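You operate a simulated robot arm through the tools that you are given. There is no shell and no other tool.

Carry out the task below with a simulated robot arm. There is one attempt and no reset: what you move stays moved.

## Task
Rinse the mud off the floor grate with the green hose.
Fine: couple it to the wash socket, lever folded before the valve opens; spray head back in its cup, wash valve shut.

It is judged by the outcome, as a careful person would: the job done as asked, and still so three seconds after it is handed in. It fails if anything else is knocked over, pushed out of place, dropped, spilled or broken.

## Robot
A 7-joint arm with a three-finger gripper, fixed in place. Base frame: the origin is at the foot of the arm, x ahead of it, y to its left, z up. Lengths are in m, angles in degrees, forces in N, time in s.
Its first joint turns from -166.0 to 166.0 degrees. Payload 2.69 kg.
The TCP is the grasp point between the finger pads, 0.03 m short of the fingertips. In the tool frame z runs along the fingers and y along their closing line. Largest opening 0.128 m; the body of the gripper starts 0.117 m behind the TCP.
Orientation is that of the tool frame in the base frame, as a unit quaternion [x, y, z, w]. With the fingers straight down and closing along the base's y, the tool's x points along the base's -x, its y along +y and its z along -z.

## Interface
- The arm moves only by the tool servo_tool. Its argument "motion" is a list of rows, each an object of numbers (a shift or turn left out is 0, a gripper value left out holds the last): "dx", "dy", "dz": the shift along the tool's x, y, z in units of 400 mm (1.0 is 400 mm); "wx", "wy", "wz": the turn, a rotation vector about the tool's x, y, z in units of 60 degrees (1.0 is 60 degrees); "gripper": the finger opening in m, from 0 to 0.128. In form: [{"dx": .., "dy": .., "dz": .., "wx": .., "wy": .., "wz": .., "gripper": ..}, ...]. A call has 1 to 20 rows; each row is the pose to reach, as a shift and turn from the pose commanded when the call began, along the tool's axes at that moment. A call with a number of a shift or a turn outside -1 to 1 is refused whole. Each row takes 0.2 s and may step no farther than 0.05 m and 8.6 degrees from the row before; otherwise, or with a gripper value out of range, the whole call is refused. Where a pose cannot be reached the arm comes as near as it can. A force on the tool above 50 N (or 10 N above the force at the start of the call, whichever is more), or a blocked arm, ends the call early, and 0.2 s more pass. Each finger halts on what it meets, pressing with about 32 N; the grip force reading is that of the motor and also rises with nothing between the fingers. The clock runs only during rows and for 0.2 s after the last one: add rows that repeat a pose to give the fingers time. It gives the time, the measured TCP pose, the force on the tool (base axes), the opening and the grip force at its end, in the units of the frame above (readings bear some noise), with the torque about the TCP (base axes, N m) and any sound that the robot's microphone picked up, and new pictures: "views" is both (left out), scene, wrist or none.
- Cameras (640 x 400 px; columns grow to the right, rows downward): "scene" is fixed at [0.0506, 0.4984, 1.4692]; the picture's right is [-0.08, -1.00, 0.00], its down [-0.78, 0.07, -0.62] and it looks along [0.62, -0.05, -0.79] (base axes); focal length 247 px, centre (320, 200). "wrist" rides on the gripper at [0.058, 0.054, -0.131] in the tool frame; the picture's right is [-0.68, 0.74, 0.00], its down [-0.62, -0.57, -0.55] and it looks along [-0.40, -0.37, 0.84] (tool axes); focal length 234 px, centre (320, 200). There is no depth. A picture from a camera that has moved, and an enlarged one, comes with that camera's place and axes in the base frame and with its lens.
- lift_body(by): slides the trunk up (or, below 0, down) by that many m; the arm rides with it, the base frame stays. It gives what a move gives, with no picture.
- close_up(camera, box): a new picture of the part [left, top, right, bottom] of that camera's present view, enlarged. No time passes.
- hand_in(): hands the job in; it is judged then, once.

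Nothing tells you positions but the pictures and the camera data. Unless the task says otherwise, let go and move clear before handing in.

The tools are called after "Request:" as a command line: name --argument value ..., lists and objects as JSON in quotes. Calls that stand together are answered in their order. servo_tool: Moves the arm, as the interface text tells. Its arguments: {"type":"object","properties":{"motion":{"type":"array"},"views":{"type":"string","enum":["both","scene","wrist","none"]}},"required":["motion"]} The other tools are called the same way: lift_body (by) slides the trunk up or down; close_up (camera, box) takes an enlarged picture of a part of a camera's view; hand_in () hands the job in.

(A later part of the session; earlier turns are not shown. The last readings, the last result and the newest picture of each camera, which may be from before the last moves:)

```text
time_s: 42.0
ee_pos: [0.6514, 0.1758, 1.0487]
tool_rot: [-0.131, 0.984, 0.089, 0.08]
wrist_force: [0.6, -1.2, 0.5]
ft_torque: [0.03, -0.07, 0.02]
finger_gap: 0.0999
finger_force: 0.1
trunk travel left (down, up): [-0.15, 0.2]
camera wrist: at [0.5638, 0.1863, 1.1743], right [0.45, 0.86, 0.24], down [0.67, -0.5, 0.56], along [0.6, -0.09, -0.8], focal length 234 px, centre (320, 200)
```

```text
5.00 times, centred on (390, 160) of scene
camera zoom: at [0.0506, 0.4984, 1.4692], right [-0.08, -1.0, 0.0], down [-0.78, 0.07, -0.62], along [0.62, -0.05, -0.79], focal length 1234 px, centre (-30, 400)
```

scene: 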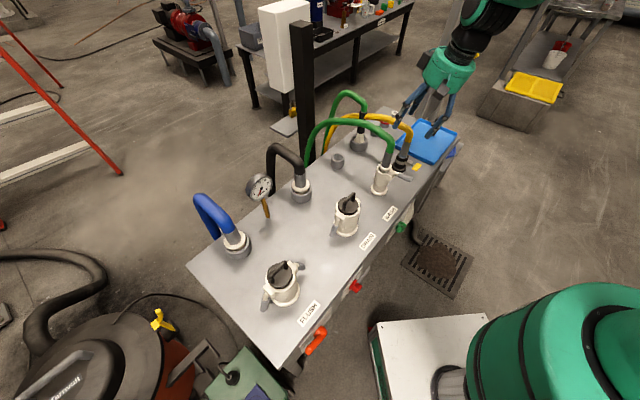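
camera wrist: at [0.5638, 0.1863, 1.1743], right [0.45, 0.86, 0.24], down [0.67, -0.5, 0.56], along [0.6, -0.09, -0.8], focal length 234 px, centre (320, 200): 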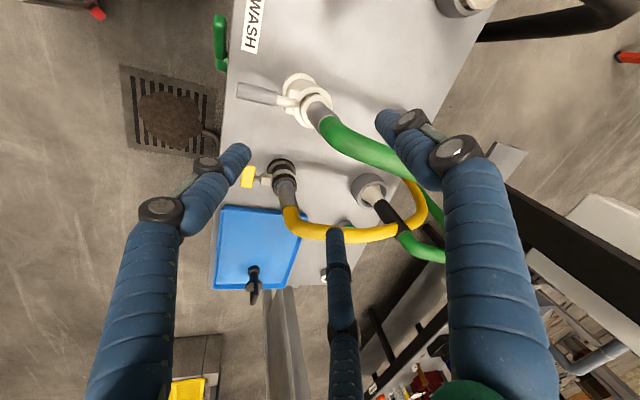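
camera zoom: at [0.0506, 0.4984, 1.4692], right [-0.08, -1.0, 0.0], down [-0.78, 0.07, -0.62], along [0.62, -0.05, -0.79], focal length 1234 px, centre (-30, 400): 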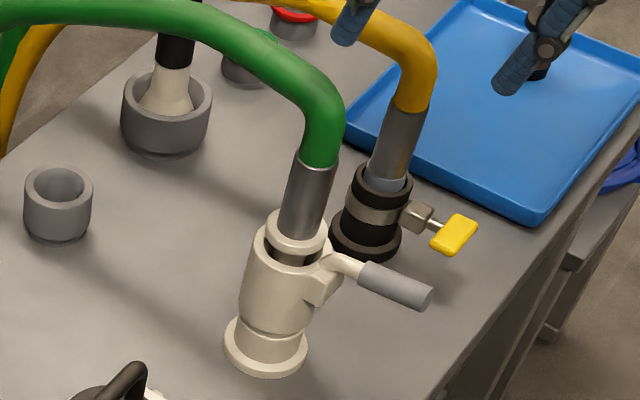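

The plug sits upright and seated in the WASH socket. I'll compare with the DRAIN and FLUSH couplings to see what a folded lever looks like.

Request:
close_up --camera "scene" --box '[315, 180, 385, 250]'

Request:
close_up --camera "scene" --box '[250, 245, 330, 325]'

Request:
close_up --camera "scene" --box '[365, 145, 425, 205]'

```text
5.71 times, centred on (350, 215) of scene
camera zoom: at [0.0506, 0.4984, 1.4692], right [-0.08, -1.0, 0.0], down [-0.78, 0.07, -0.62], along [0.62, -0.05, -0.79], focal length 1410 px, centre (149, 114)
```

zoom: 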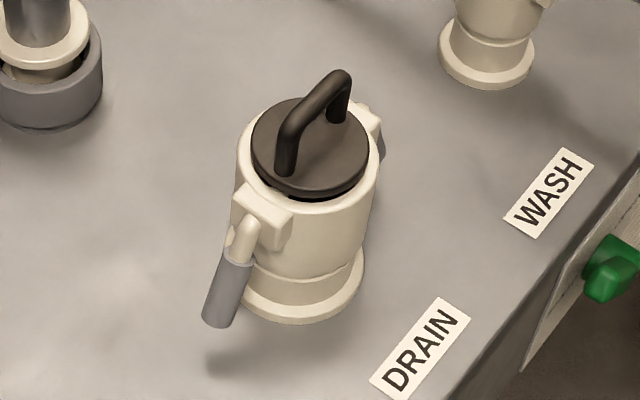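

```text
5.00 times, centred on (290, 285) of scene
camera zoom: at [0.0506, 0.4984, 1.4692], right [-0.08, -1.0, 0.0], down [-0.78, 0.07, -0.62], along [0.62, -0.05, -0.79], focal length 1234 px, centre (470, -225)
```

zoom: 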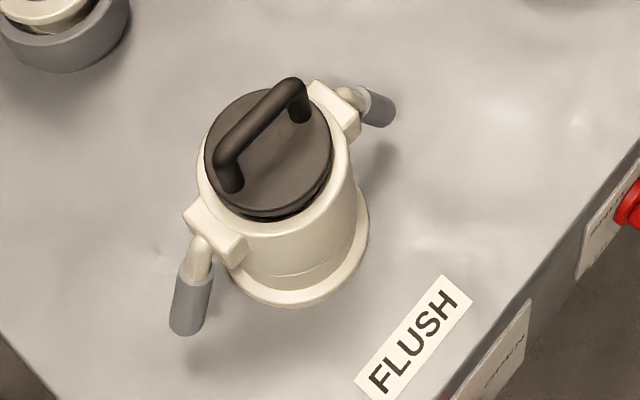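

```text
6.67 times, centred on (395, 175) of scene
camera zoom: at [0.0506, 0.4984, 1.4692], right [-0.08, -1.0, 0.0], down [-0.78, 0.07, -0.62], along [0.62, -0.05, -0.79], focal length 1645 px, centre (-180, 367)
```

zoom: 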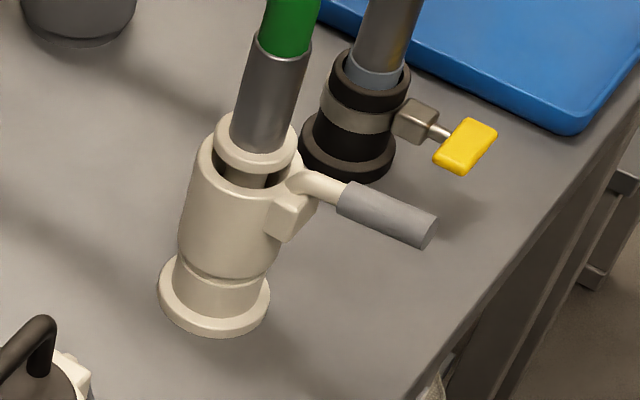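

On the other couplings the locked levers are folded down, so the WASH lever (tip near (0.60, 0.14, 0.85)) must be swung down. I close the fingers, tilt the hand and move above the lever.

Request:
servo_tool --motion '[{"dx": 0.03, "dy": -0.015, "dz": 0.0, "wx": -0.0107, "wy": -0.0722, "wz": -0.1008, "gripper": 0.05}, {"dx": 0.08, "dy": -0.03, "dz": 0.03, "wx": -0.0215, "wy": -0.1443, "wz": -0.2016, "gripper": 0.0}, {"dx": 0.12, "dy": -0.055, "dz": 0.09, "wx": -0.0322, "wy": -0.2165, "wz": -0.3024}, {"dx": 0.16, "dy": -0.075, "dz": 0.15, "wx": -0.043, "wy": -0.2886, "wz": -0.4032}, {"dx": 0.19, "dy": -0.0895, "dz": 0.2185, "wx": -0.0537, "wy": -0.3608, "wz": -0.504}, {"dx": 0.19, "dy": -0.0895, "dz": 0.2185, "wx": -0.0537, "wy": -0.3608, "wz": -0.504}]'

Request:
close_up --camera "scene" --box '[350, 120, 450, 210]'

Request:
close_up --camera "wrist" --box '[200, 50, 440, 230]'

```text
time_s: 43.4
ee_pos: [0.5993, 0.1391, 0.9453]
tool_rot: [-0.364, 0.881, 0.115, 0.278]
wrist_force: [0.3, 0.5, -0.3]
ft_torque: [-0.02, -0.03, -0.02]
finger_gap: 0.002
finger_force: 31.6
trunk travel left (down, up): [-0.15, 0.2]
camera wrist: at [0.4758, 0.0912, 1.02], right [-0.13, 0.91, 0.39], down [0.53, -0.27, 0.8], along [0.84, 0.31, -0.45], focal length 234 px, centre (320, 200)
```

scene: 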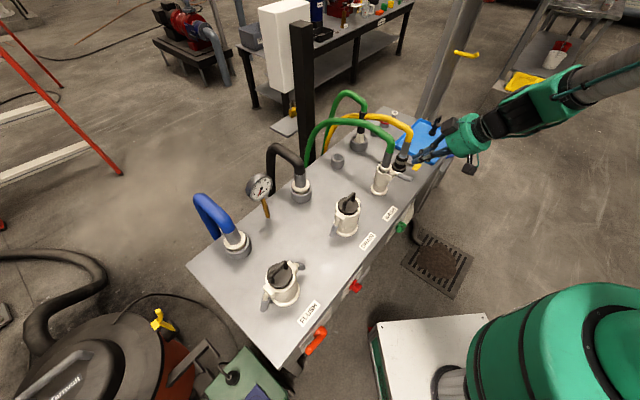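
wrist: 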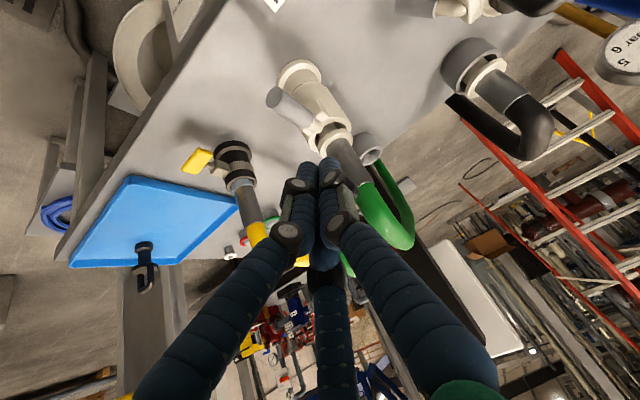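

```text
4.44 times, centred on (400, 165) of scene
camera zoom: at [0.0506, 0.4984, 1.4692], right [-0.08, -1.0, 0.0], down [-0.78, 0.07, -0.62], along [0.62, -0.05, -0.79], focal length 1097 px, centre (-36, 356)
```

zoom: 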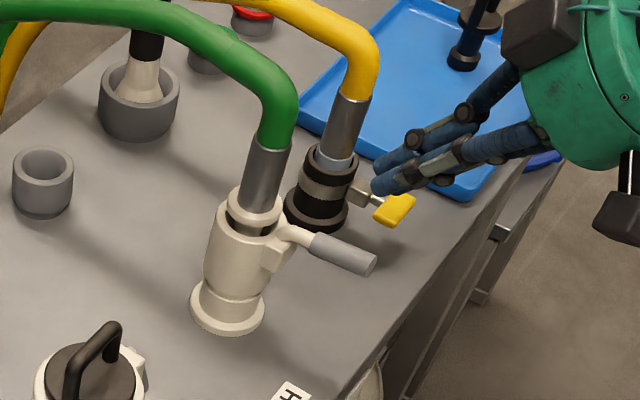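

```text
2.22 times, centred on (320, 140) of wrist
camera zoom: at [0.4758, 0.0912, 1.02], right [-0.13, 0.91, 0.39], down [0.53, -0.27, 0.8], along [0.84, 0.31, -0.45], focal length 520 px, centre (320, 333)
```

zoom: 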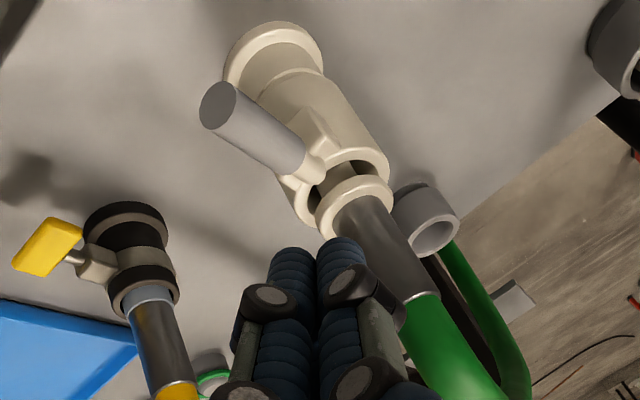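

The lever handle runs level at z≈0.852 from (0.631, 0.175) out to (0.598, 0.140), right below my closed fingertips. I press it down along its arc, first part.

Request:
servo_tool --motion '[{"dx": 0.043, "dz": 0.05}, {"dx": 0.0858, "dz": 0.1008}, {"dx": 0.109, "dz": 0.118}, {"dx": 0.1335, "dz": 0.1355}, {"dx": 0.15, "dz": 0.151}, {"dx": 0.1653, "dz": 0.1668}, {"dx": 0.1653, "dz": 0.1668}]'

Request:
close_up --camera "scene" --box '[350, 130, 440, 210]'

Request:
close_up --camera "wrist" --box '[200, 50, 440, 230]'

```text
time_s: 45.0
ee_pos: [0.5879, 0.1281, 0.8508]
tool_rot: [-0.365, 0.881, 0.115, 0.277]
wrist_force: [-0.7, -0.4, -0.2]
ft_torque: [0.04, -0.01, 0.01]
finger_gap: 0.0021
finger_force: 31.8
trunk travel left (down, up): [-0.15, 0.2]
camera wrist: at [0.4629, 0.0797, 0.9253], right [-0.13, 0.91, 0.39], down [0.53, -0.27, 0.8], along [0.84, 0.31, -0.45], focal length 234 px, centre (320, 200)
```

scene: 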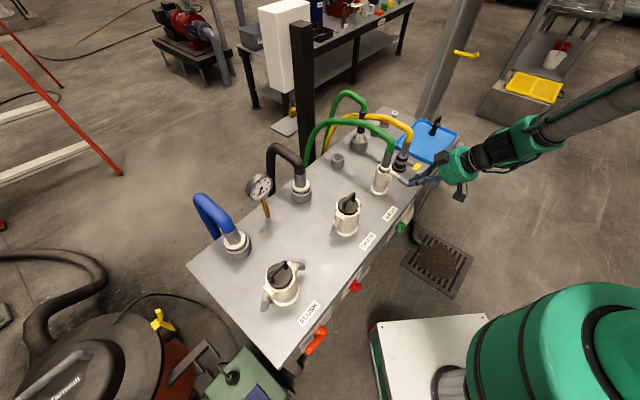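
wrist: 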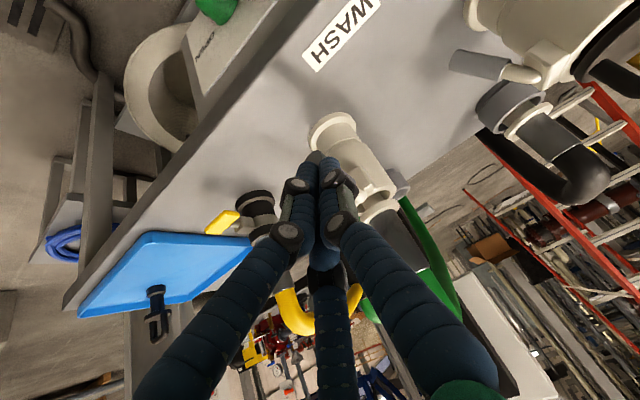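

```text
5.00 times, centred on (395, 170) of scene
camera zoom: at [0.0506, 0.4984, 1.4692], right [-0.08, -1.0, 0.0], down [-0.78, 0.07, -0.62], along [0.62, -0.05, -0.79], focal length 1234 px, centre (-55, 350)
```

zoom: 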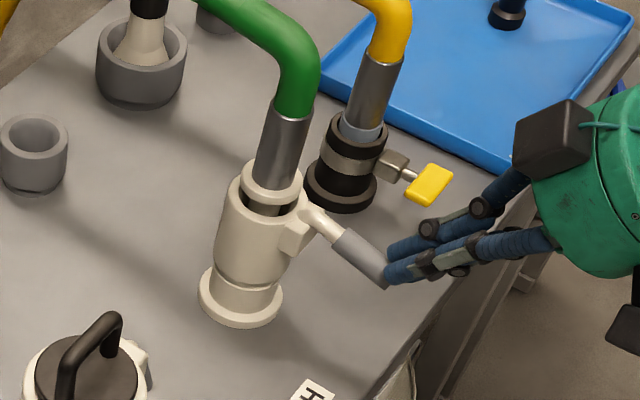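

```text
2.22 times, centred on (320, 140) of wrist
camera zoom: at [0.4629, 0.0797, 0.9253], right [-0.13, 0.91, 0.39], down [0.53, -0.27, 0.8], along [0.84, 0.31, -0.45], focal length 520 px, centre (320, 333)
```

zoom: 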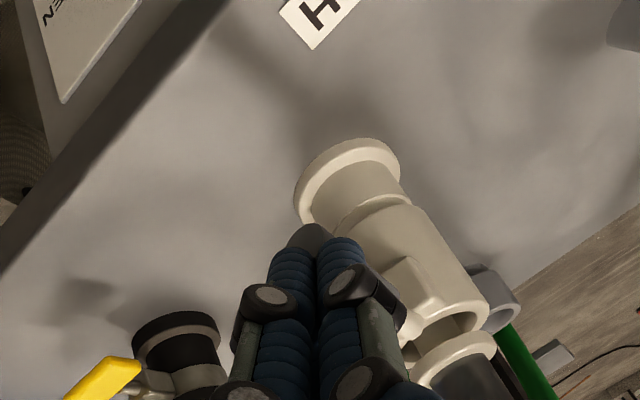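

The lever is swinging down as intended. I continue along the arc and press it home against the body.

Request:
servo_tool --motion '[{"dx": 0.0182, "dz": 0.0398}, {"dx": 0.0285, "dz": 0.083}, {"dx": 0.0277, "dz": 0.1273}, {"dx": 0.022, "dz": 0.148}, {"dx": 0.0152, "dz": 0.1695}, {"dx": 0.0078, "dz": 0.19}, {"dx": 0.0078, "dz": 0.19}]'

Request:
close_up --camera "scene" --box '[350, 130, 440, 210]'

Request:
close_up --camera "wrist" --box '[200, 50, 440, 230]'

```text
time_s: 46.1
ee_pos: [0.606, 0.1463, 0.7984]
tool_rot: [-0.364, 0.881, 0.115, 0.28]
wrist_force: [-38.2, -23.8, 46.7]
ft_torque: [0.51, -0.5, 0.24]
finger_gap: 0.0019
finger_force: 31.5
trunk travel left (down, up): [-0.15, 0.2]
stopped in row 5: the force on the tool passed its limit at 76 N (the readings are from after the stop); the commanded pose is now the measured one
camera wrist: at [0.4823, 0.0989, 0.8717], right [-0.13, 0.91, 0.39], down [0.53, -0.27, 0.8], along [0.84, 0.31, -0.45], focal length 234 px, centre (320, 200)
```

scene: 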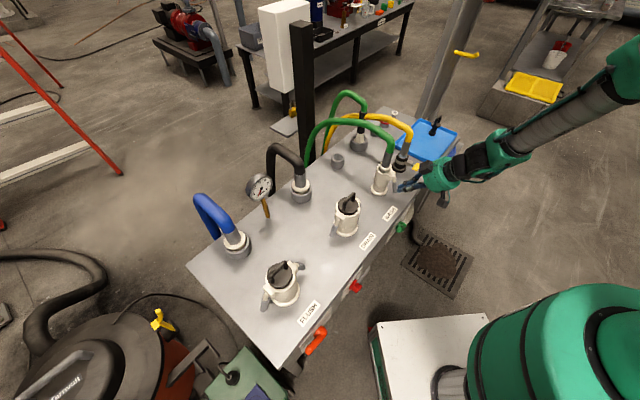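
wrist: 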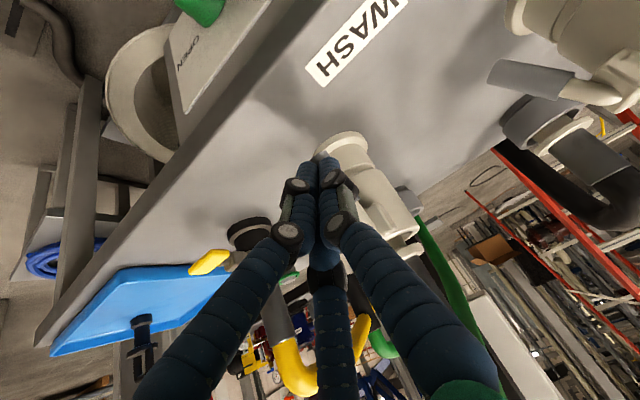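

```text
5.00 times, centred on (395, 170) of scene
camera zoom: at [0.0506, 0.4984, 1.4692], right [-0.08, -1.0, 0.0], down [-0.78, 0.07, -0.62], along [0.62, -0.05, -0.79], focal length 1234 px, centre (-55, 350)
```

zoom: 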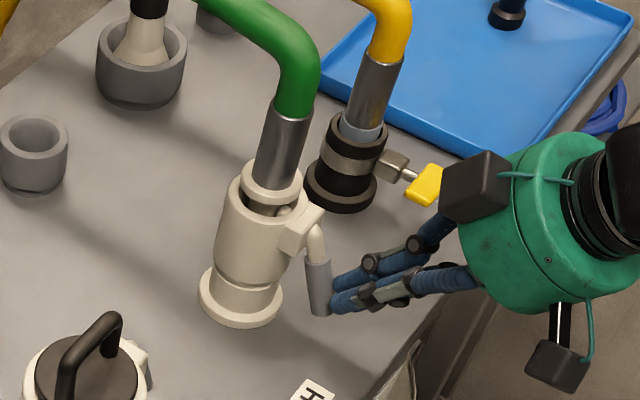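

```text
2.22 times, centred on (320, 140) of wrist
camera zoom: at [0.4823, 0.0989, 0.8717], right [-0.13, 0.91, 0.39], down [0.53, -0.27, 0.8], along [0.84, 0.31, -0.45], focal length 520 px, centre (320, 333)
```

zoom: 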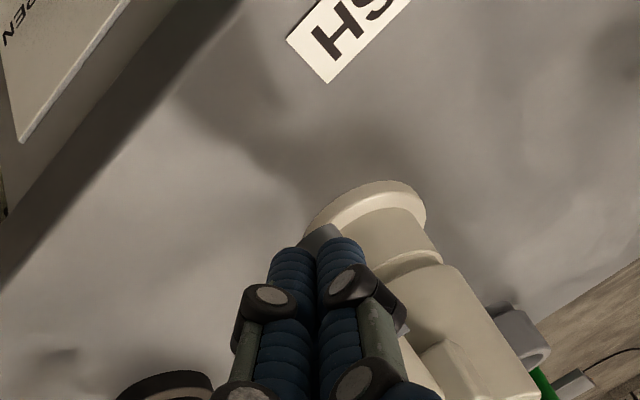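

The lever is folded down and against its stop. I back off and inspect whether it stays folded.

Request:
servo_tool --motion '[{"dx": 0.02, "dz": -0.05}, {"dx": 0.045, "dz": -0.11}, {"dx": 0.065, "dz": -0.17}, {"dx": 0.06, "dz": -0.27}, {"dx": 0.05, "dz": -0.37}, {"dx": 0.05, "dz": -0.37}]'

Request:
close_up --camera "scene" --box '[350, 130, 440, 210]'

Request:
close_up --camera "wrist" --box '[200, 50, 440, 230]'

```text
time_s: 47.5
ee_pos: [0.5363, 0.0777, 0.9057]
tool_rot: [-0.364, 0.882, 0.115, 0.278]
wrist_force: [-0.4, 0.4, -0.1]
ft_torque: [-0.01, -0.04, -0.06]
finger_gap: 0.0025
finger_force: 31.3
trunk travel left (down, up): [-0.15, 0.2]
camera wrist: at [0.4127, 0.0285, 0.9798], right [-0.13, 0.91, 0.39], down [0.53, -0.27, 0.8], along [0.84, 0.31, -0.45], focal length 234 px, centre (320, 200)
```

scene: 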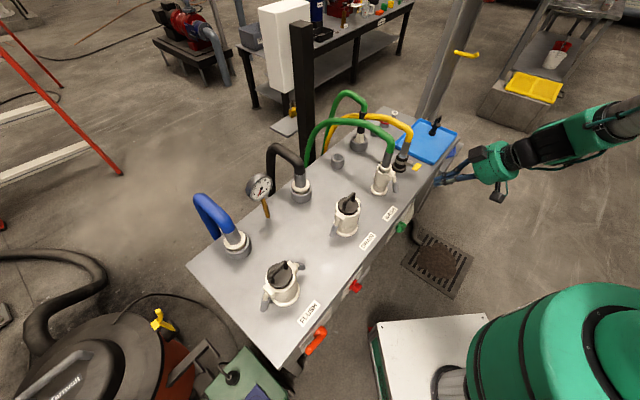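
wrist: 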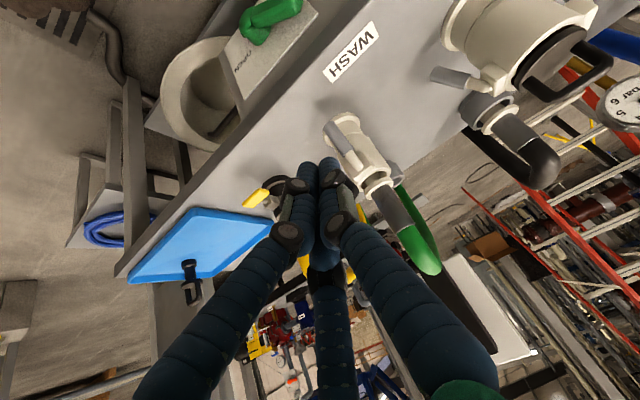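

```text
5.00 times, centred on (395, 170) of scene
camera zoom: at [0.0506, 0.4984, 1.4692], right [-0.08, -1.0, 0.0], down [-0.78, 0.07, -0.62], along [0.62, -0.05, -0.79], focal length 1234 px, centre (-55, 350)
```

zoom: 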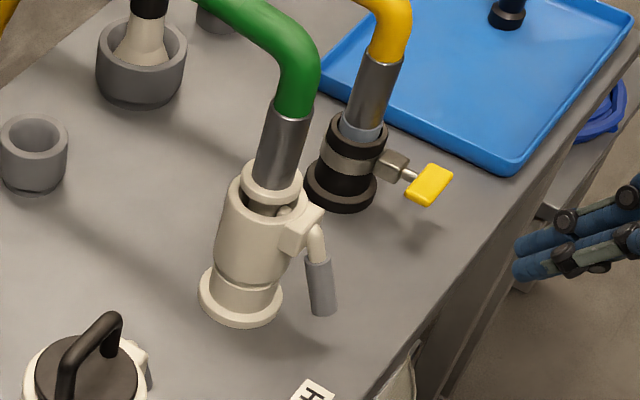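

```text
2.22 times, centred on (320, 140) of wrist
camera zoom: at [0.4127, 0.0285, 0.9798], right [-0.13, 0.91, 0.39], down [0.53, -0.27, 0.8], along [0.84, 0.31, -0.45], focal length 520 px, centre (320, 333)
```

zoom: 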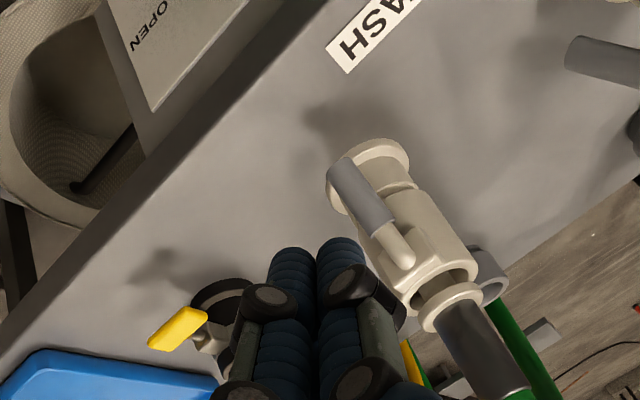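

The lever is folded like the others. Next the green WASH valve; I measure its lever from both cameras.

Request:
close_up --camera "scene" --box '[375, 200, 445, 260]'

Request:
close_up --camera "wrist" --box '[200, 0, 340, 100]'

```text
6.67 times, centred on (410, 230) of scene
camera zoom: at [0.0506, 0.4984, 1.4692], right [-0.08, -1.0, 0.0], down [-0.78, 0.07, -0.62], along [0.62, -0.05, -0.79], focal length 1645 px, centre (-280, 0)
```

zoom: 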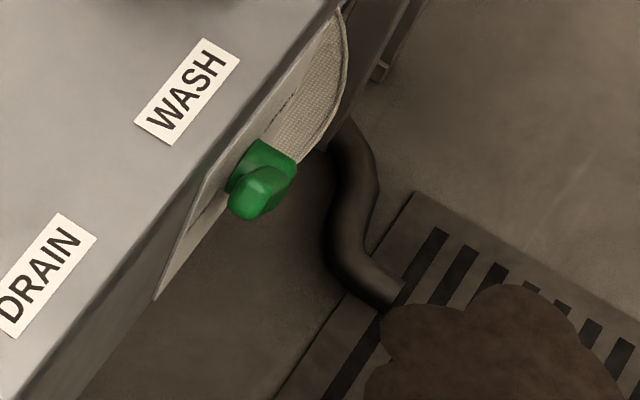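

```text
4.00 times, centred on (270, 50) of wrist
camera zoom: at [0.4127, 0.0285, 0.9798], right [-0.13, 0.91, 0.39], down [0.53, -0.27, 0.8], along [0.84, 0.31, -0.45], focal length 937 px, centre (520, 800)
```

zoom: 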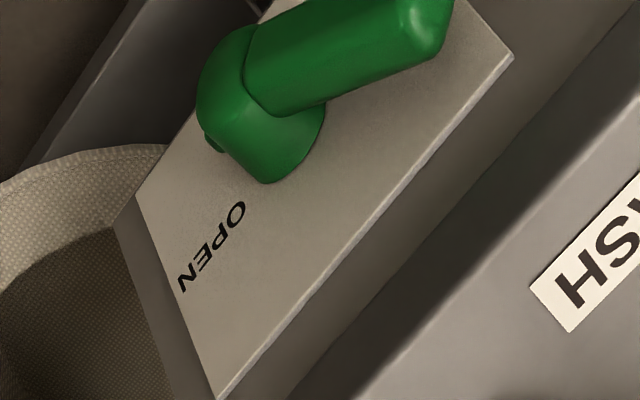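

The green valve hub is near (0.570, 0.115, 0.60) with its lever tip at about (0.526, 0.151, 0.655). I bring the closed fingertips down in front and to the left of the lever.

Request:
servo_tool --motion '[{"dx": 0.0624, "dy": 0.055, "dz": 0.0334}, {"dx": 0.1248, "dy": 0.11, "dz": 0.0668}, {"dx": 0.187, "dy": 0.164, "dz": 0.1}, {"dx": 0.2495, "dy": 0.219, "dz": 0.1335}, {"dx": 0.3, "dy": 0.219, "dz": 0.205}, {"dx": 0.35, "dy": 0.219, "dz": 0.277}, {"dx": 0.4, "dy": 0.219, "dz": 0.348}, {"dx": 0.4503, "dy": 0.219, "dz": 0.4203}, {"dx": 0.4503, "dy": 0.219, "dz": 0.4203}]'

Request:
close_up --camera "wrist" --box '[200, 50, 440, 230]'

Request:
close_up --camera "scene" --box '[370, 190, 470, 280]'

```text
time_s: 49.5
ee_pos: [0.4641, 0.1, 0.6851]
tool_rot: [-0.363, 0.884, 0.128, 0.265]
wrist_force: [0.4, 0.0, -0.7]
ft_torque: [0.02, 0.03, 0.03]
finger_gap: 0.0023
finger_force: 31.7
out of reach, approached as far as the arm can: row 7, 8, 9
trunk travel left (down, up): [-0.15, 0.2]
camera wrist: at [0.3436, 0.0501, 0.7618], right [-0.12, 0.91, 0.41], down [0.56, -0.27, 0.78], along [0.82, 0.32, -0.48], focal length 234 px, centre (320, 200)
```

scene: 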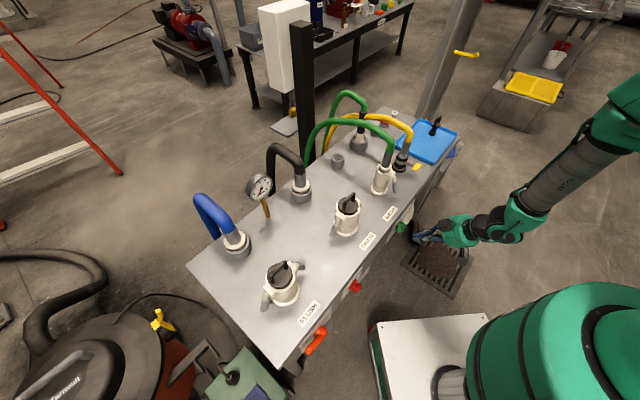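
wrist: 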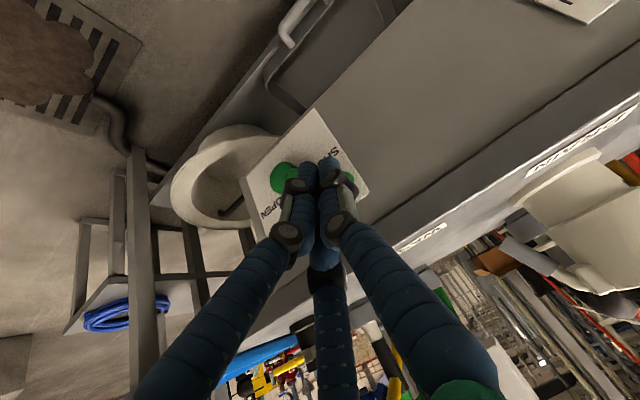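

```text
2.22 times, centred on (320, 140) of wrist
camera zoom: at [0.3436, 0.0501, 0.7618], right [-0.12, 0.91, 0.41], down [0.56, -0.27, 0.78], along [0.82, 0.32, -0.48], focal length 520 px, centre (320, 333)
```

zoom: 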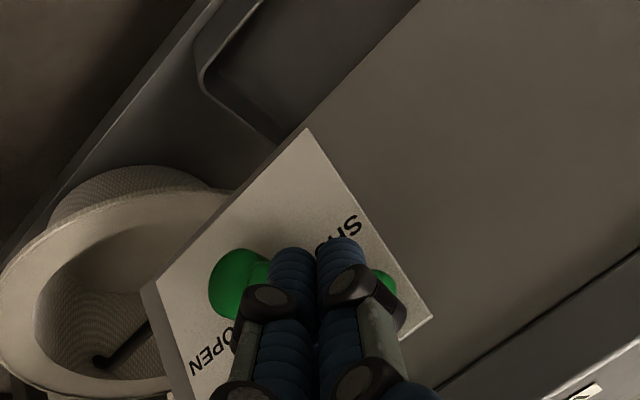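

```text
4.44 times, centred on (420, 235) of scene
camera zoom: at [0.0506, 0.4984, 1.4692], right [-0.08, -1.0, 0.0], down [-0.78, 0.07, -0.62], along [0.62, -0.05, -0.79], focal length 1097 px, centre (-124, 44)
```

zoom: 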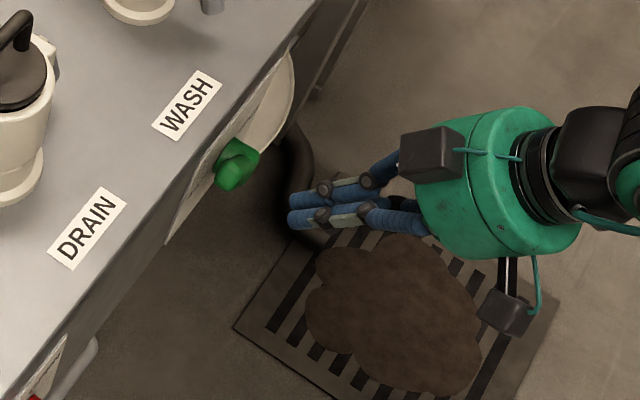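

The arm cannot fully reach that low with this tilt. I'll reduce the tilt to about 20° and raise a little to get back into reach.

Request:
servo_tool --motion '[{"dx": -0.04, "dz": -0.06, "wy": 0.1}, {"dx": -0.086, "dz": -0.123, "wy": 0.2}, {"dx": -0.086, "dz": -0.123, "wy": 0.25}, {"dx": -0.086, "dz": -0.123, "wy": 0.25}]' --views "wrist"

```text
time_s: 50.5
ee_pos: [0.4648, 0.1004, 0.7457]
tool_rot: [-0.376, 0.91, 0.066, 0.16]
wrist_force: [-0.8, 1.0, 0.2]
ft_torque: [-0.01, 0.0, 0.02]
finger_gap: 0.002
finger_force: 31.6
trunk travel left (down, up): [-0.15, 0.2]
camera wrist: at [0.3569, 0.069, 0.848], right [-0.07, 0.97, 0.23], down [0.68, -0.12, 0.73], along [0.73, 0.21, -0.65], focal length 234 px, centre (320, 200)
```

wrist: 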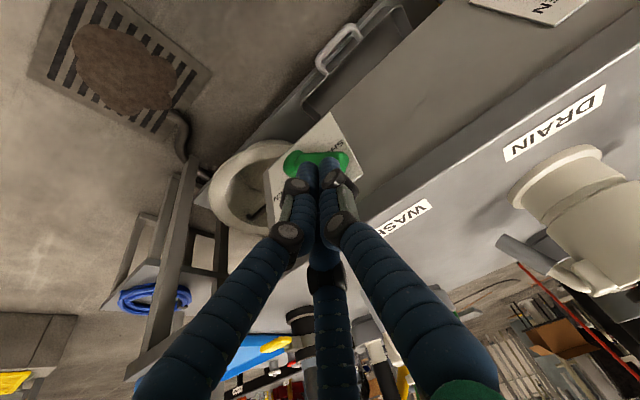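

Back in reach with a 20° tilt. I go down in front of the panel and then in beside the lever's left side.

Request:
servo_tool --motion '[{"dx": 0.025, "dy": 0.03, "dz": 0.07}, {"dx": 0.05, "dy": 0.06, "dz": 0.14}, {"dx": 0.0748, "dy": 0.069, "dz": 0.2056}, {"dx": 0.0748, "dy": 0.069, "dz": 0.2056}]' --views "wrist"

Request:
close_up --camera "scene" --box '[370, 190, 470, 280]'

Request:
close_up --camera "wrist" --box '[220, 70, 420, 220]'

```text
time_s: 51.5
ee_pos: [0.4462, 0.1231, 0.6589]
tool_rot: [-0.376, 0.911, 0.066, 0.159]
wrist_force: [-0.1, -0.1, -0.2]
ft_torque: [-0.02, 0.02, 0.0]
finger_gap: 0.0022
finger_force: 31.5
trunk travel left (down, up): [-0.15, 0.2]
camera wrist: at [0.3378, 0.0907, 0.7625], right [-0.07, 0.97, 0.23], down [0.68, -0.12, 0.73], along [0.73, 0.21, -0.65], focal length 234 px, centre (320, 200)
```

wrist: 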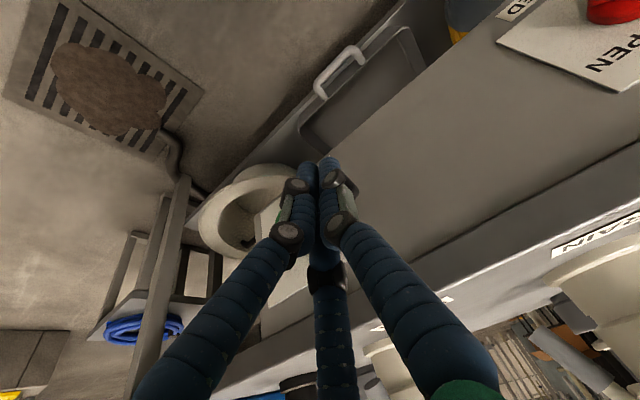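

```text
4.44 times, centred on (420, 235) of scene
camera zoom: at [0.0506, 0.4984, 1.4692], right [-0.08, -1.0, 0.0], down [-0.78, 0.07, -0.62], along [0.62, -0.05, -0.79], focal length 1097 px, centre (-124, 44)
```

zoom: 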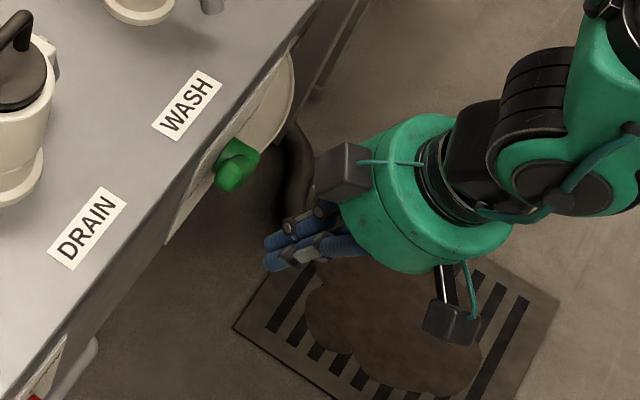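

```text
2.67 times, centred on (320, 145) of wrist
camera zoom: at [0.3378, 0.0907, 0.7625], right [-0.07, 0.97, 0.23], down [0.68, -0.12, 0.73], along [0.73, 0.21, -0.65], focal length 624 px, centre (320, 347)
```

zoom: 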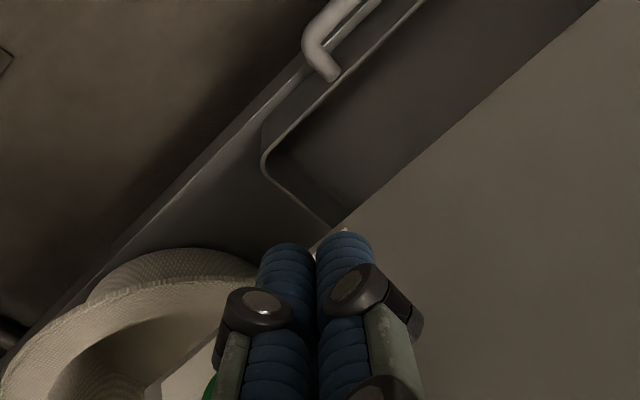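

The fingertips are in front of the panel, left of the lever. I move in toward the panel beside the lever.

Request:
servo_tool --motion '[{"dx": -0.06, "dz": 0.027}, {"dx": -0.12, "dz": 0.054}, {"dx": -0.1764, "dz": 0.08}, {"dx": -0.1764, "dz": 0.08}]' --views "wrist"

Request:
close_up --camera "scene" --box '[370, 190, 470, 280]'

Request:
close_up --camera "wrist" --box '[220, 100, 420, 250]'

```text
time_s: 52.5
ee_pos: [0.4989, 0.1784, 0.6518]
tool_rot: [-0.376, 0.911, 0.066, 0.159]
wrist_force: [-0.1, 0.4, 0.0]
ft_torque: [-0.01, -0.02, 0.02]
finger_gap: 0.0022
finger_force: 31.0
trunk travel left (down, up): [-0.15, 0.2]
camera wrist: at [0.3925, 0.1458, 0.7554], right [-0.07, 0.97, 0.23], down [0.68, -0.12, 0.73], along [0.73, 0.21, -0.65], focal length 234 px, centre (320, 200)
```

wrist: 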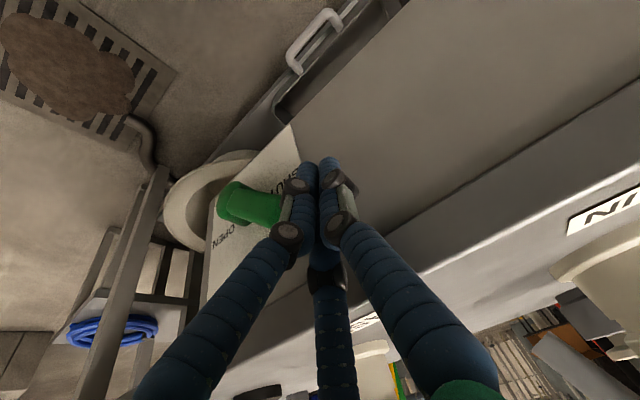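

```text
4.44 times, centred on (420, 235) of scene
camera zoom: at [0.0506, 0.4984, 1.4692], right [-0.08, -1.0, 0.0], down [-0.78, 0.07, -0.62], along [0.62, -0.05, -0.79], focal length 1097 px, centre (-124, 44)
```

zoom: 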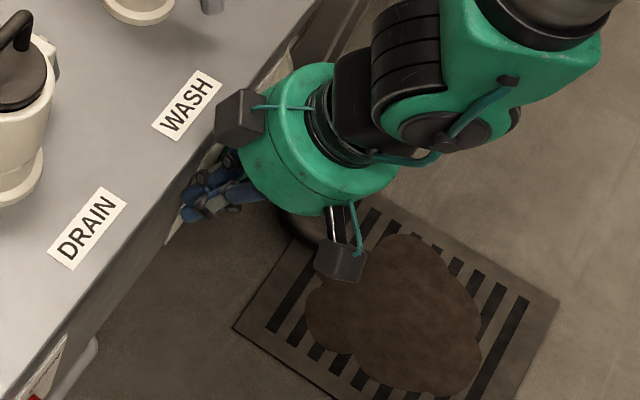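

```text
2.67 times, centred on (320, 175) of wrist
camera zoom: at [0.3925, 0.1458, 0.7554], right [-0.07, 0.97, 0.23], down [0.68, -0.12, 0.73], along [0.73, 0.21, -0.65], focal length 624 px, centre (320, 267)
```

zoom: 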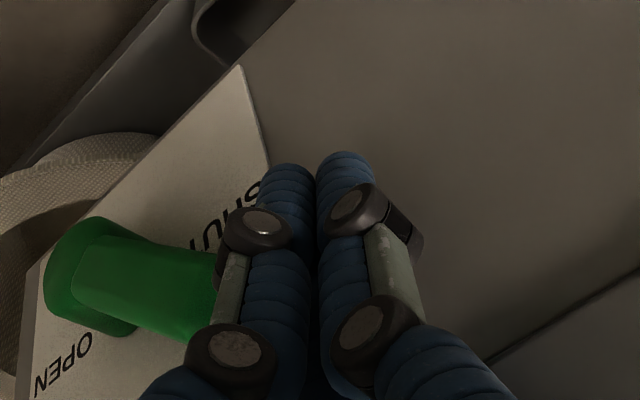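

The closed fingers are beside the lever. I push it clockwise along its arc toward OPEN, the first half.

Request:
servo_tool --motion '[{"dx": -0.001, "dy": -0.05, "dz": -0.003}, {"dx": -0.0021, "dy": -0.094, "dz": -0.0059}, {"dx": -0.0085, "dy": -0.106, "dz": -0.024}, {"dx": -0.0154, "dy": -0.1175, "dz": -0.0423}, {"dx": -0.02, "dy": -0.132, "dz": -0.056}, {"dx": -0.0251, "dy": -0.1468, "dz": -0.0689}, {"dx": -0.029, "dy": -0.165, "dz": -0.078}, {"dx": -0.0316, "dy": -0.1825, "dz": -0.087}, {"dx": -0.0316, "dy": -0.1825, "dz": -0.087}]' --views "wrist"

Request:
close_up --camera "wrist" --box '[220, 100, 420, 250]'

Request:
close_up --camera "scene" --box '[370, 190, 470, 280]'

```text
time_s: 54.5
ee_pos: [0.5517, 0.1237, 0.6883]
tool_rot: [-0.376, 0.91, 0.067, 0.161]
wrist_force: [0.7, 0.2, -0.2]
ft_torque: [-0.01, -0.01, 0.0]
finger_gap: 0.0022
finger_force: 31.8
trunk travel left (down, up): [-0.15, 0.2]
camera wrist: at [0.4438, 0.0919, 0.7921], right [-0.07, 0.97, 0.23], down [0.68, -0.12, 0.73], along [0.73, 0.21, -0.65], focal length 234 px, centre (320, 200)
```

wrist: 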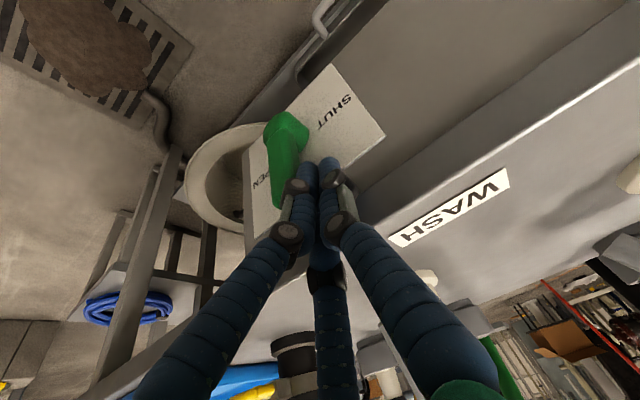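

```text
2.67 times, centred on (320, 175) of wrist
camera zoom: at [0.4438, 0.0919, 0.7921], right [-0.07, 0.97, 0.23], down [0.68, -0.12, 0.73], along [0.73, 0.21, -0.65], focal length 624 px, centre (320, 267)
```

zoom: 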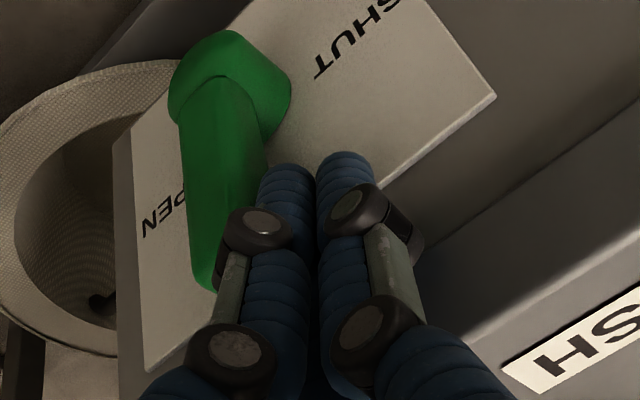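

```text
4.44 times, centred on (420, 235) of scene
camera zoom: at [0.0506, 0.4984, 1.4692], right [-0.08, -1.0, 0.0], down [-0.78, 0.07, -0.62], along [0.62, -0.05, -0.79], focal length 1097 px, centre (-124, 44)
```

zoom: 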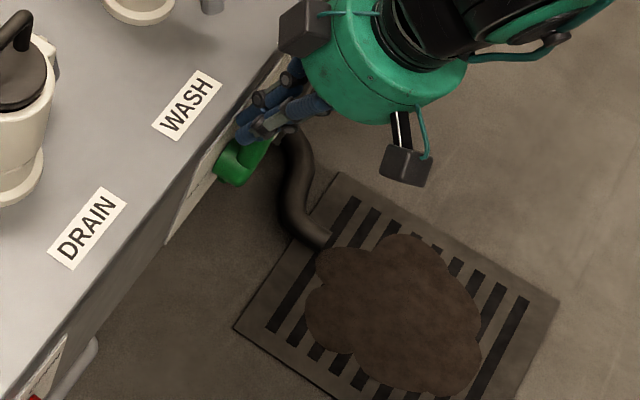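

The lever has passed vertical and moves freely. I continue pushing to the OPEN stop.

Request:
servo_tool --motion '[{"dx": -0.0016, "dy": -0.02, "dz": -0.0044}, {"dx": -0.0032, "dy": -0.0393, "dz": -0.0087}, {"dx": -0.003, "dy": -0.06, "dz": -0.008}, {"dx": -0.0027, "dy": -0.08, "dz": -0.0075}, {"dx": 0.0, "dy": -0.102, "dz": 0.0}, {"dx": 0.002, "dy": -0.1235, "dz": 0.0054}, {"dx": 0.0057, "dy": -0.1425, "dz": 0.0157}, {"dx": 0.0115, "dy": -0.163, "dz": 0.0317}, {"dx": 0.0115, "dy": -0.163, "dz": 0.0317}]' --views "both"

Request:
close_up --camera "wrist" --box '[220, 50, 420, 200]'

Request:
close_up --camera "scene" --box '[370, 190, 470, 280]'

```text
time_s: 56.4
ee_pos: [0.5938, 0.0829, 0.6787]
tool_rot: [-0.378, 0.909, 0.07, 0.16]
wrist_force: [-23.5, 9.3, 41.3]
ft_torque: [-0.09, 0.37, -0.13]
finger_gap: 0.0021
finger_force: 31.5
trunk travel left (down, up): [-0.15, 0.2]
stopped in row 9: the force on the tool passed its limit at 72 N (the readings are from after the stop); the commanded pose is now the measured one
camera wrist: at [0.4869, 0.0493, 0.7823], right [-0.07, 0.97, 0.24], down [0.68, -0.13, 0.72], along [0.73, 0.21, -0.65], focal length 234 px, centre (320, 200)
```

scene: 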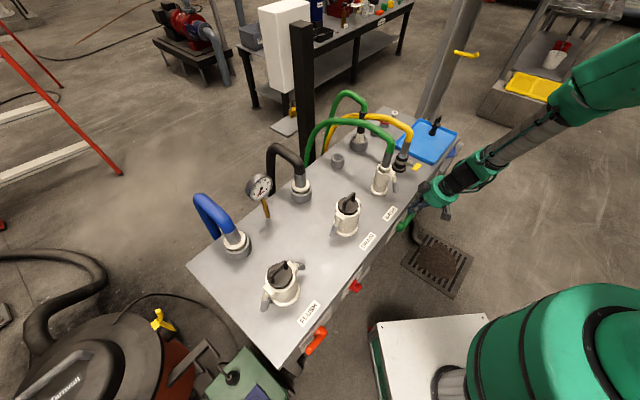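
wrist: 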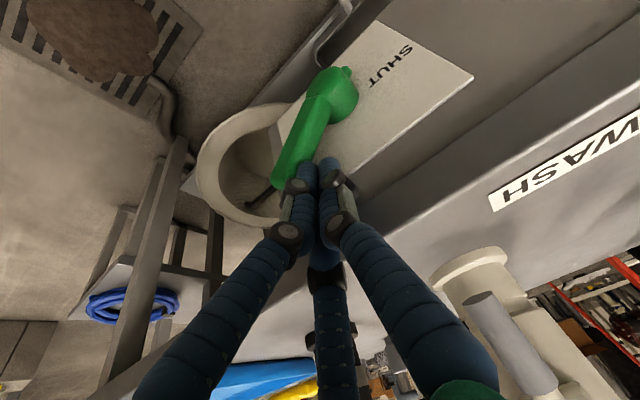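

```text
2.67 times, centred on (320, 125) of wrist
camera zoom: at [0.4869, 0.0493, 0.7823], right [-0.07, 0.97, 0.24], down [0.68, -0.13, 0.72], along [0.73, 0.21, -0.65], focal length 624 px, centre (320, 400)
```

zoom: 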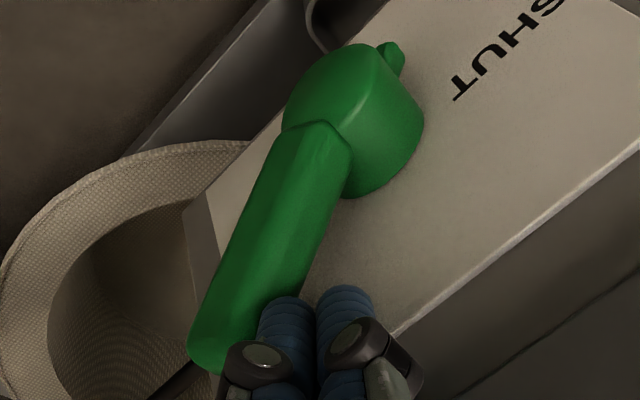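

```text
4.44 times, centred on (420, 235) of scene
camera zoom: at [0.0506, 0.4984, 1.4692], right [-0.08, -1.0, 0.0], down [-0.78, 0.07, -0.62], along [0.62, -0.05, -0.79], focal length 1097 px, centre (-124, 44)
```

zoom: 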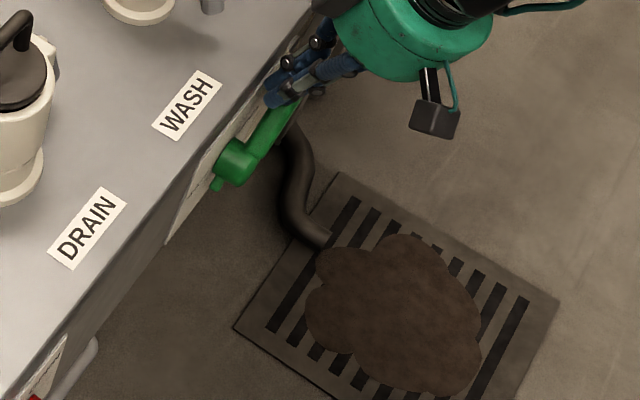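

The valve lever hit its stop at the OPEN side and no leak is visible. I back away and up, then look at the spray head.

Request:
servo_tool --motion '[{"dy": 0.03}, {"dx": 0.09, "dy": 0.05, "dz": -0.03}, {"dx": 0.19, "dy": 0.05, "dz": -0.07}, {"dx": 0.235, "dy": 0.05, "dz": -0.11}, {"dx": 0.2, "dy": 0.05, "dz": -0.21}, {"dx": 0.16, "dy": 0.04, "dz": -0.32}, {"dx": 0.12, "dy": 0.03, "dz": -0.43}, {"dx": 0.08, "dy": 0.0, "dz": -0.54}, {"dx": 0.03, "dy": -0.02, "dz": -0.65}, {"dx": -0.03, "dy": -0.05, "dz": -0.75}, {"dx": -0.03, "dy": -0.05, "dz": -0.75}]'

Request:
close_up --camera "scene" --box '[310, 80, 450, 190]'

Request:
close_up --camera "scene" --box '[370, 190, 470, 280]'

```text
time_s: 58.8
ee_pos: [0.5435, 0.0017, 0.9647]
tool_rot: [-0.376, 0.91, 0.069, 0.159]
wrist_force: [0.6, -0.4, 1.0]
ft_torque: [-0.03, 0.01, 0.04]
finger_gap: 0.002
finger_force: 31.1
trunk travel left (down, up): [-0.15, 0.2]
camera wrist: at [0.4363, -0.0312, 1.0682], right [-0.07, 0.97, 0.24], down [0.68, -0.13, 0.72], along [0.73, 0.21, -0.65], focal length 234 px, centre (320, 200)
```

scene: 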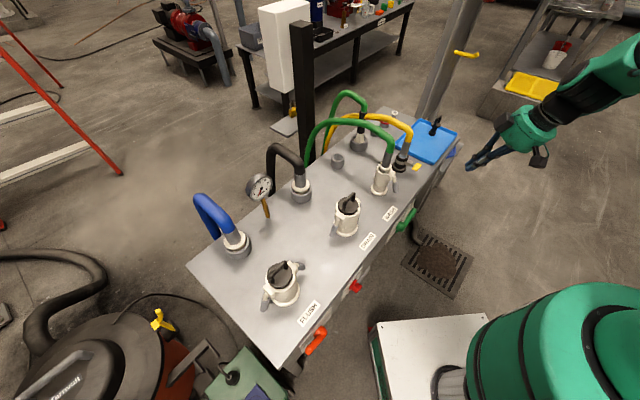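
wrist: 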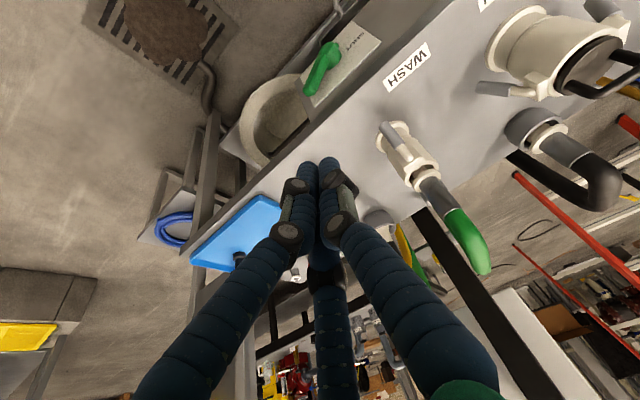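

```text
3.64 times, centred on (380, 135) of scene
camera zoom: at [0.0506, 0.4984, 1.4692], right [-0.08, -1.0, 0.0], down [-0.78, 0.07, -0.62], along [0.62, -0.05, -0.79], focal length 898 px, centre (102, 436)
```

zoom: 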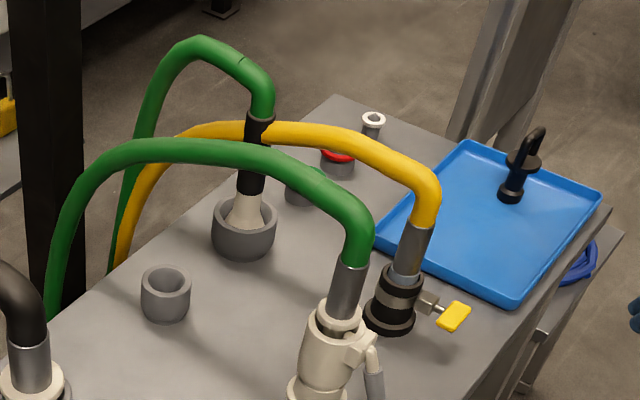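

```text
4.44 times, centred on (420, 235) of scene
camera zoom: at [0.0506, 0.4984, 1.4692], right [-0.08, -1.0, 0.0], down [-0.78, 0.07, -0.62], along [0.62, -0.05, -0.79], focal length 1097 px, centre (-124, 44)
```

zoom: 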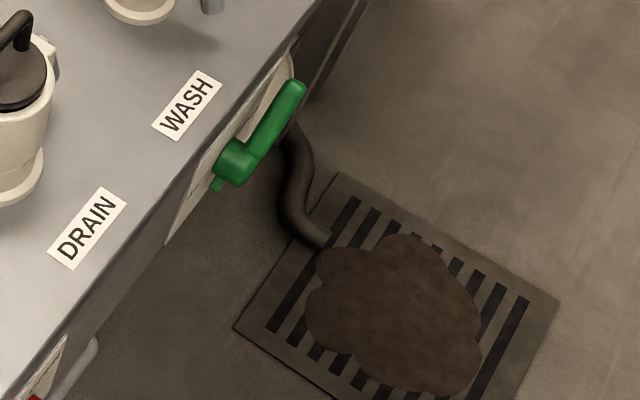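

The valve is open. The spray head's black grip runs from about (0.939, 0.248, 0.796) to (0.920, 0.252, 0.912), with the yellow hose close on its right, so I'll approach from the front-left with a 35° tilt. First I rise and turn.

Request:
servo_tool --motion '[{"dx": -0.0342, "dz": -0.094, "wx": 0.0496, "wy": 0.0191, "wz": -0.0498}, {"dx": -0.0684, "dz": -0.188, "wx": 0.0991, "wy": 0.0382, "wz": -0.0996}, {"dx": -0.1026, "dz": -0.282, "wx": 0.1487, "wy": 0.0573, "wz": -0.1494}, {"dx": -0.1368, "dz": -0.3759, "wx": 0.1983, "wy": 0.0764, "wz": -0.1992}, {"dx": -0.21, "dy": 0.005, "dz": -0.345, "wx": 0.2479, "wy": 0.0955, "wz": -0.249}, {"dx": -0.284, "dy": 0.01, "dz": -0.313, "wx": 0.2974, "wy": 0.1145, "wz": -0.2987}, {"dx": -0.358, "dy": 0.015, "dz": -0.282, "wx": 0.347, "wy": 0.1336, "wz": -0.3485}, {"dx": -0.432, "dy": 0.02, "dz": -0.25, "wx": 0.3966, "wy": 0.1527, "wz": -0.3983}, {"dx": -0.506, "dy": 0.024, "dz": -0.219, "wx": 0.4461, "wy": 0.1718, "wz": -0.4481}, {"dx": -0.5803, "dy": 0.0283, "dz": -0.188, "wx": 0.4957, "wy": 0.1909, "wz": -0.4979}, {"dx": -0.5803, "dy": 0.0283, "dz": -0.188, "wx": 0.4957, "wy": 0.1909, "wz": -0.4979}]'

```text
time_s: 61.2
ee_pos: [0.676, 0.146, 1.1111]
tool_rot: [-0.548, 0.781, -0.243, 0.173]
wrist_force: [0.5, -0.1, 0.2]
ft_torque: [-0.09, 0.01, -0.04]
finger_gap: 0.002
finger_force: 31.3
trunk travel left (down, up): [-0.15, 0.2]
camera wrist: at [0.5445, 0.131, 1.1888], right [-0.34, 0.84, -0.42], down [0.35, 0.53, 0.77], along [0.87, 0.11, -0.47], focal length 234 px, centre (320, 200)
```

scene: 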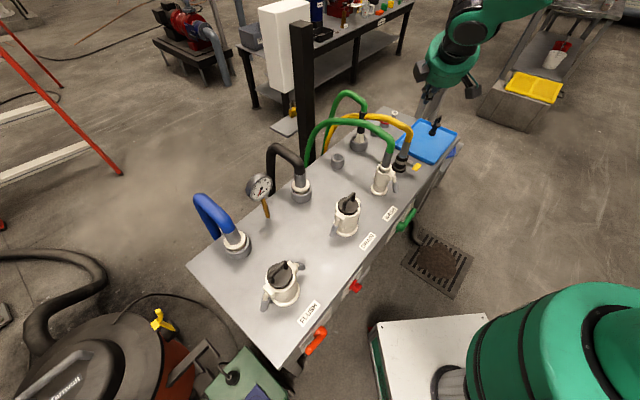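
wrist: 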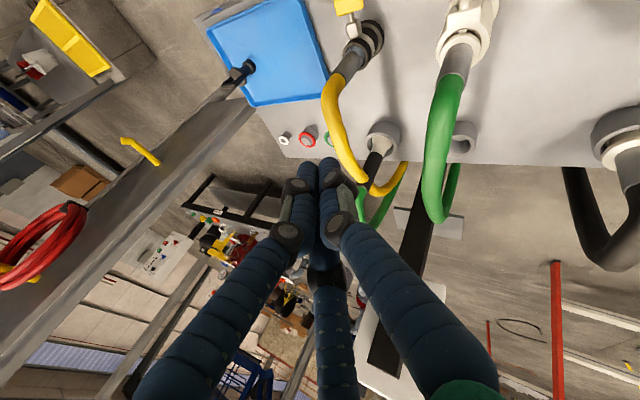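

I can see the yellow hose near the grip from the front here; a closer look is needed.

Request:
close_up --camera "wrist" --box '[300, 80, 460, 230]'

Request:
close_up --camera "scene" --box '[325, 85, 425, 175]'

```text
2.67 times, centred on (380, 155) of wrist
camera zoom: at [0.5445, 0.131, 1.1888], right [-0.34, 0.84, -0.42], down [0.35, 0.53, 0.77], along [0.87, 0.11, -0.47], focal length 624 px, centre (160, 320)
```

zoom: 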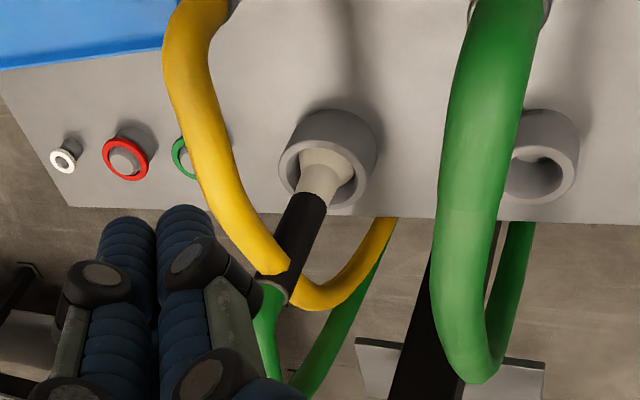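

```text
4.44 times, centred on (375, 130) of scene
camera zoom: at [0.0506, 0.4984, 1.4692], right [-0.08, -1.0, 0.0], down [-0.78, 0.07, -0.62], along [0.62, -0.05, -0.79], focal length 1097 px, centre (76, 511)
```

zoom: 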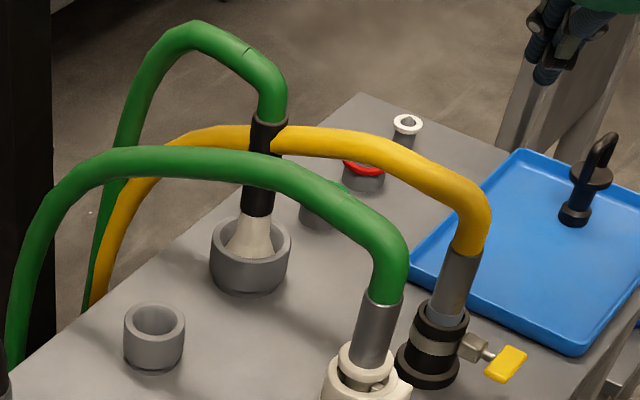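

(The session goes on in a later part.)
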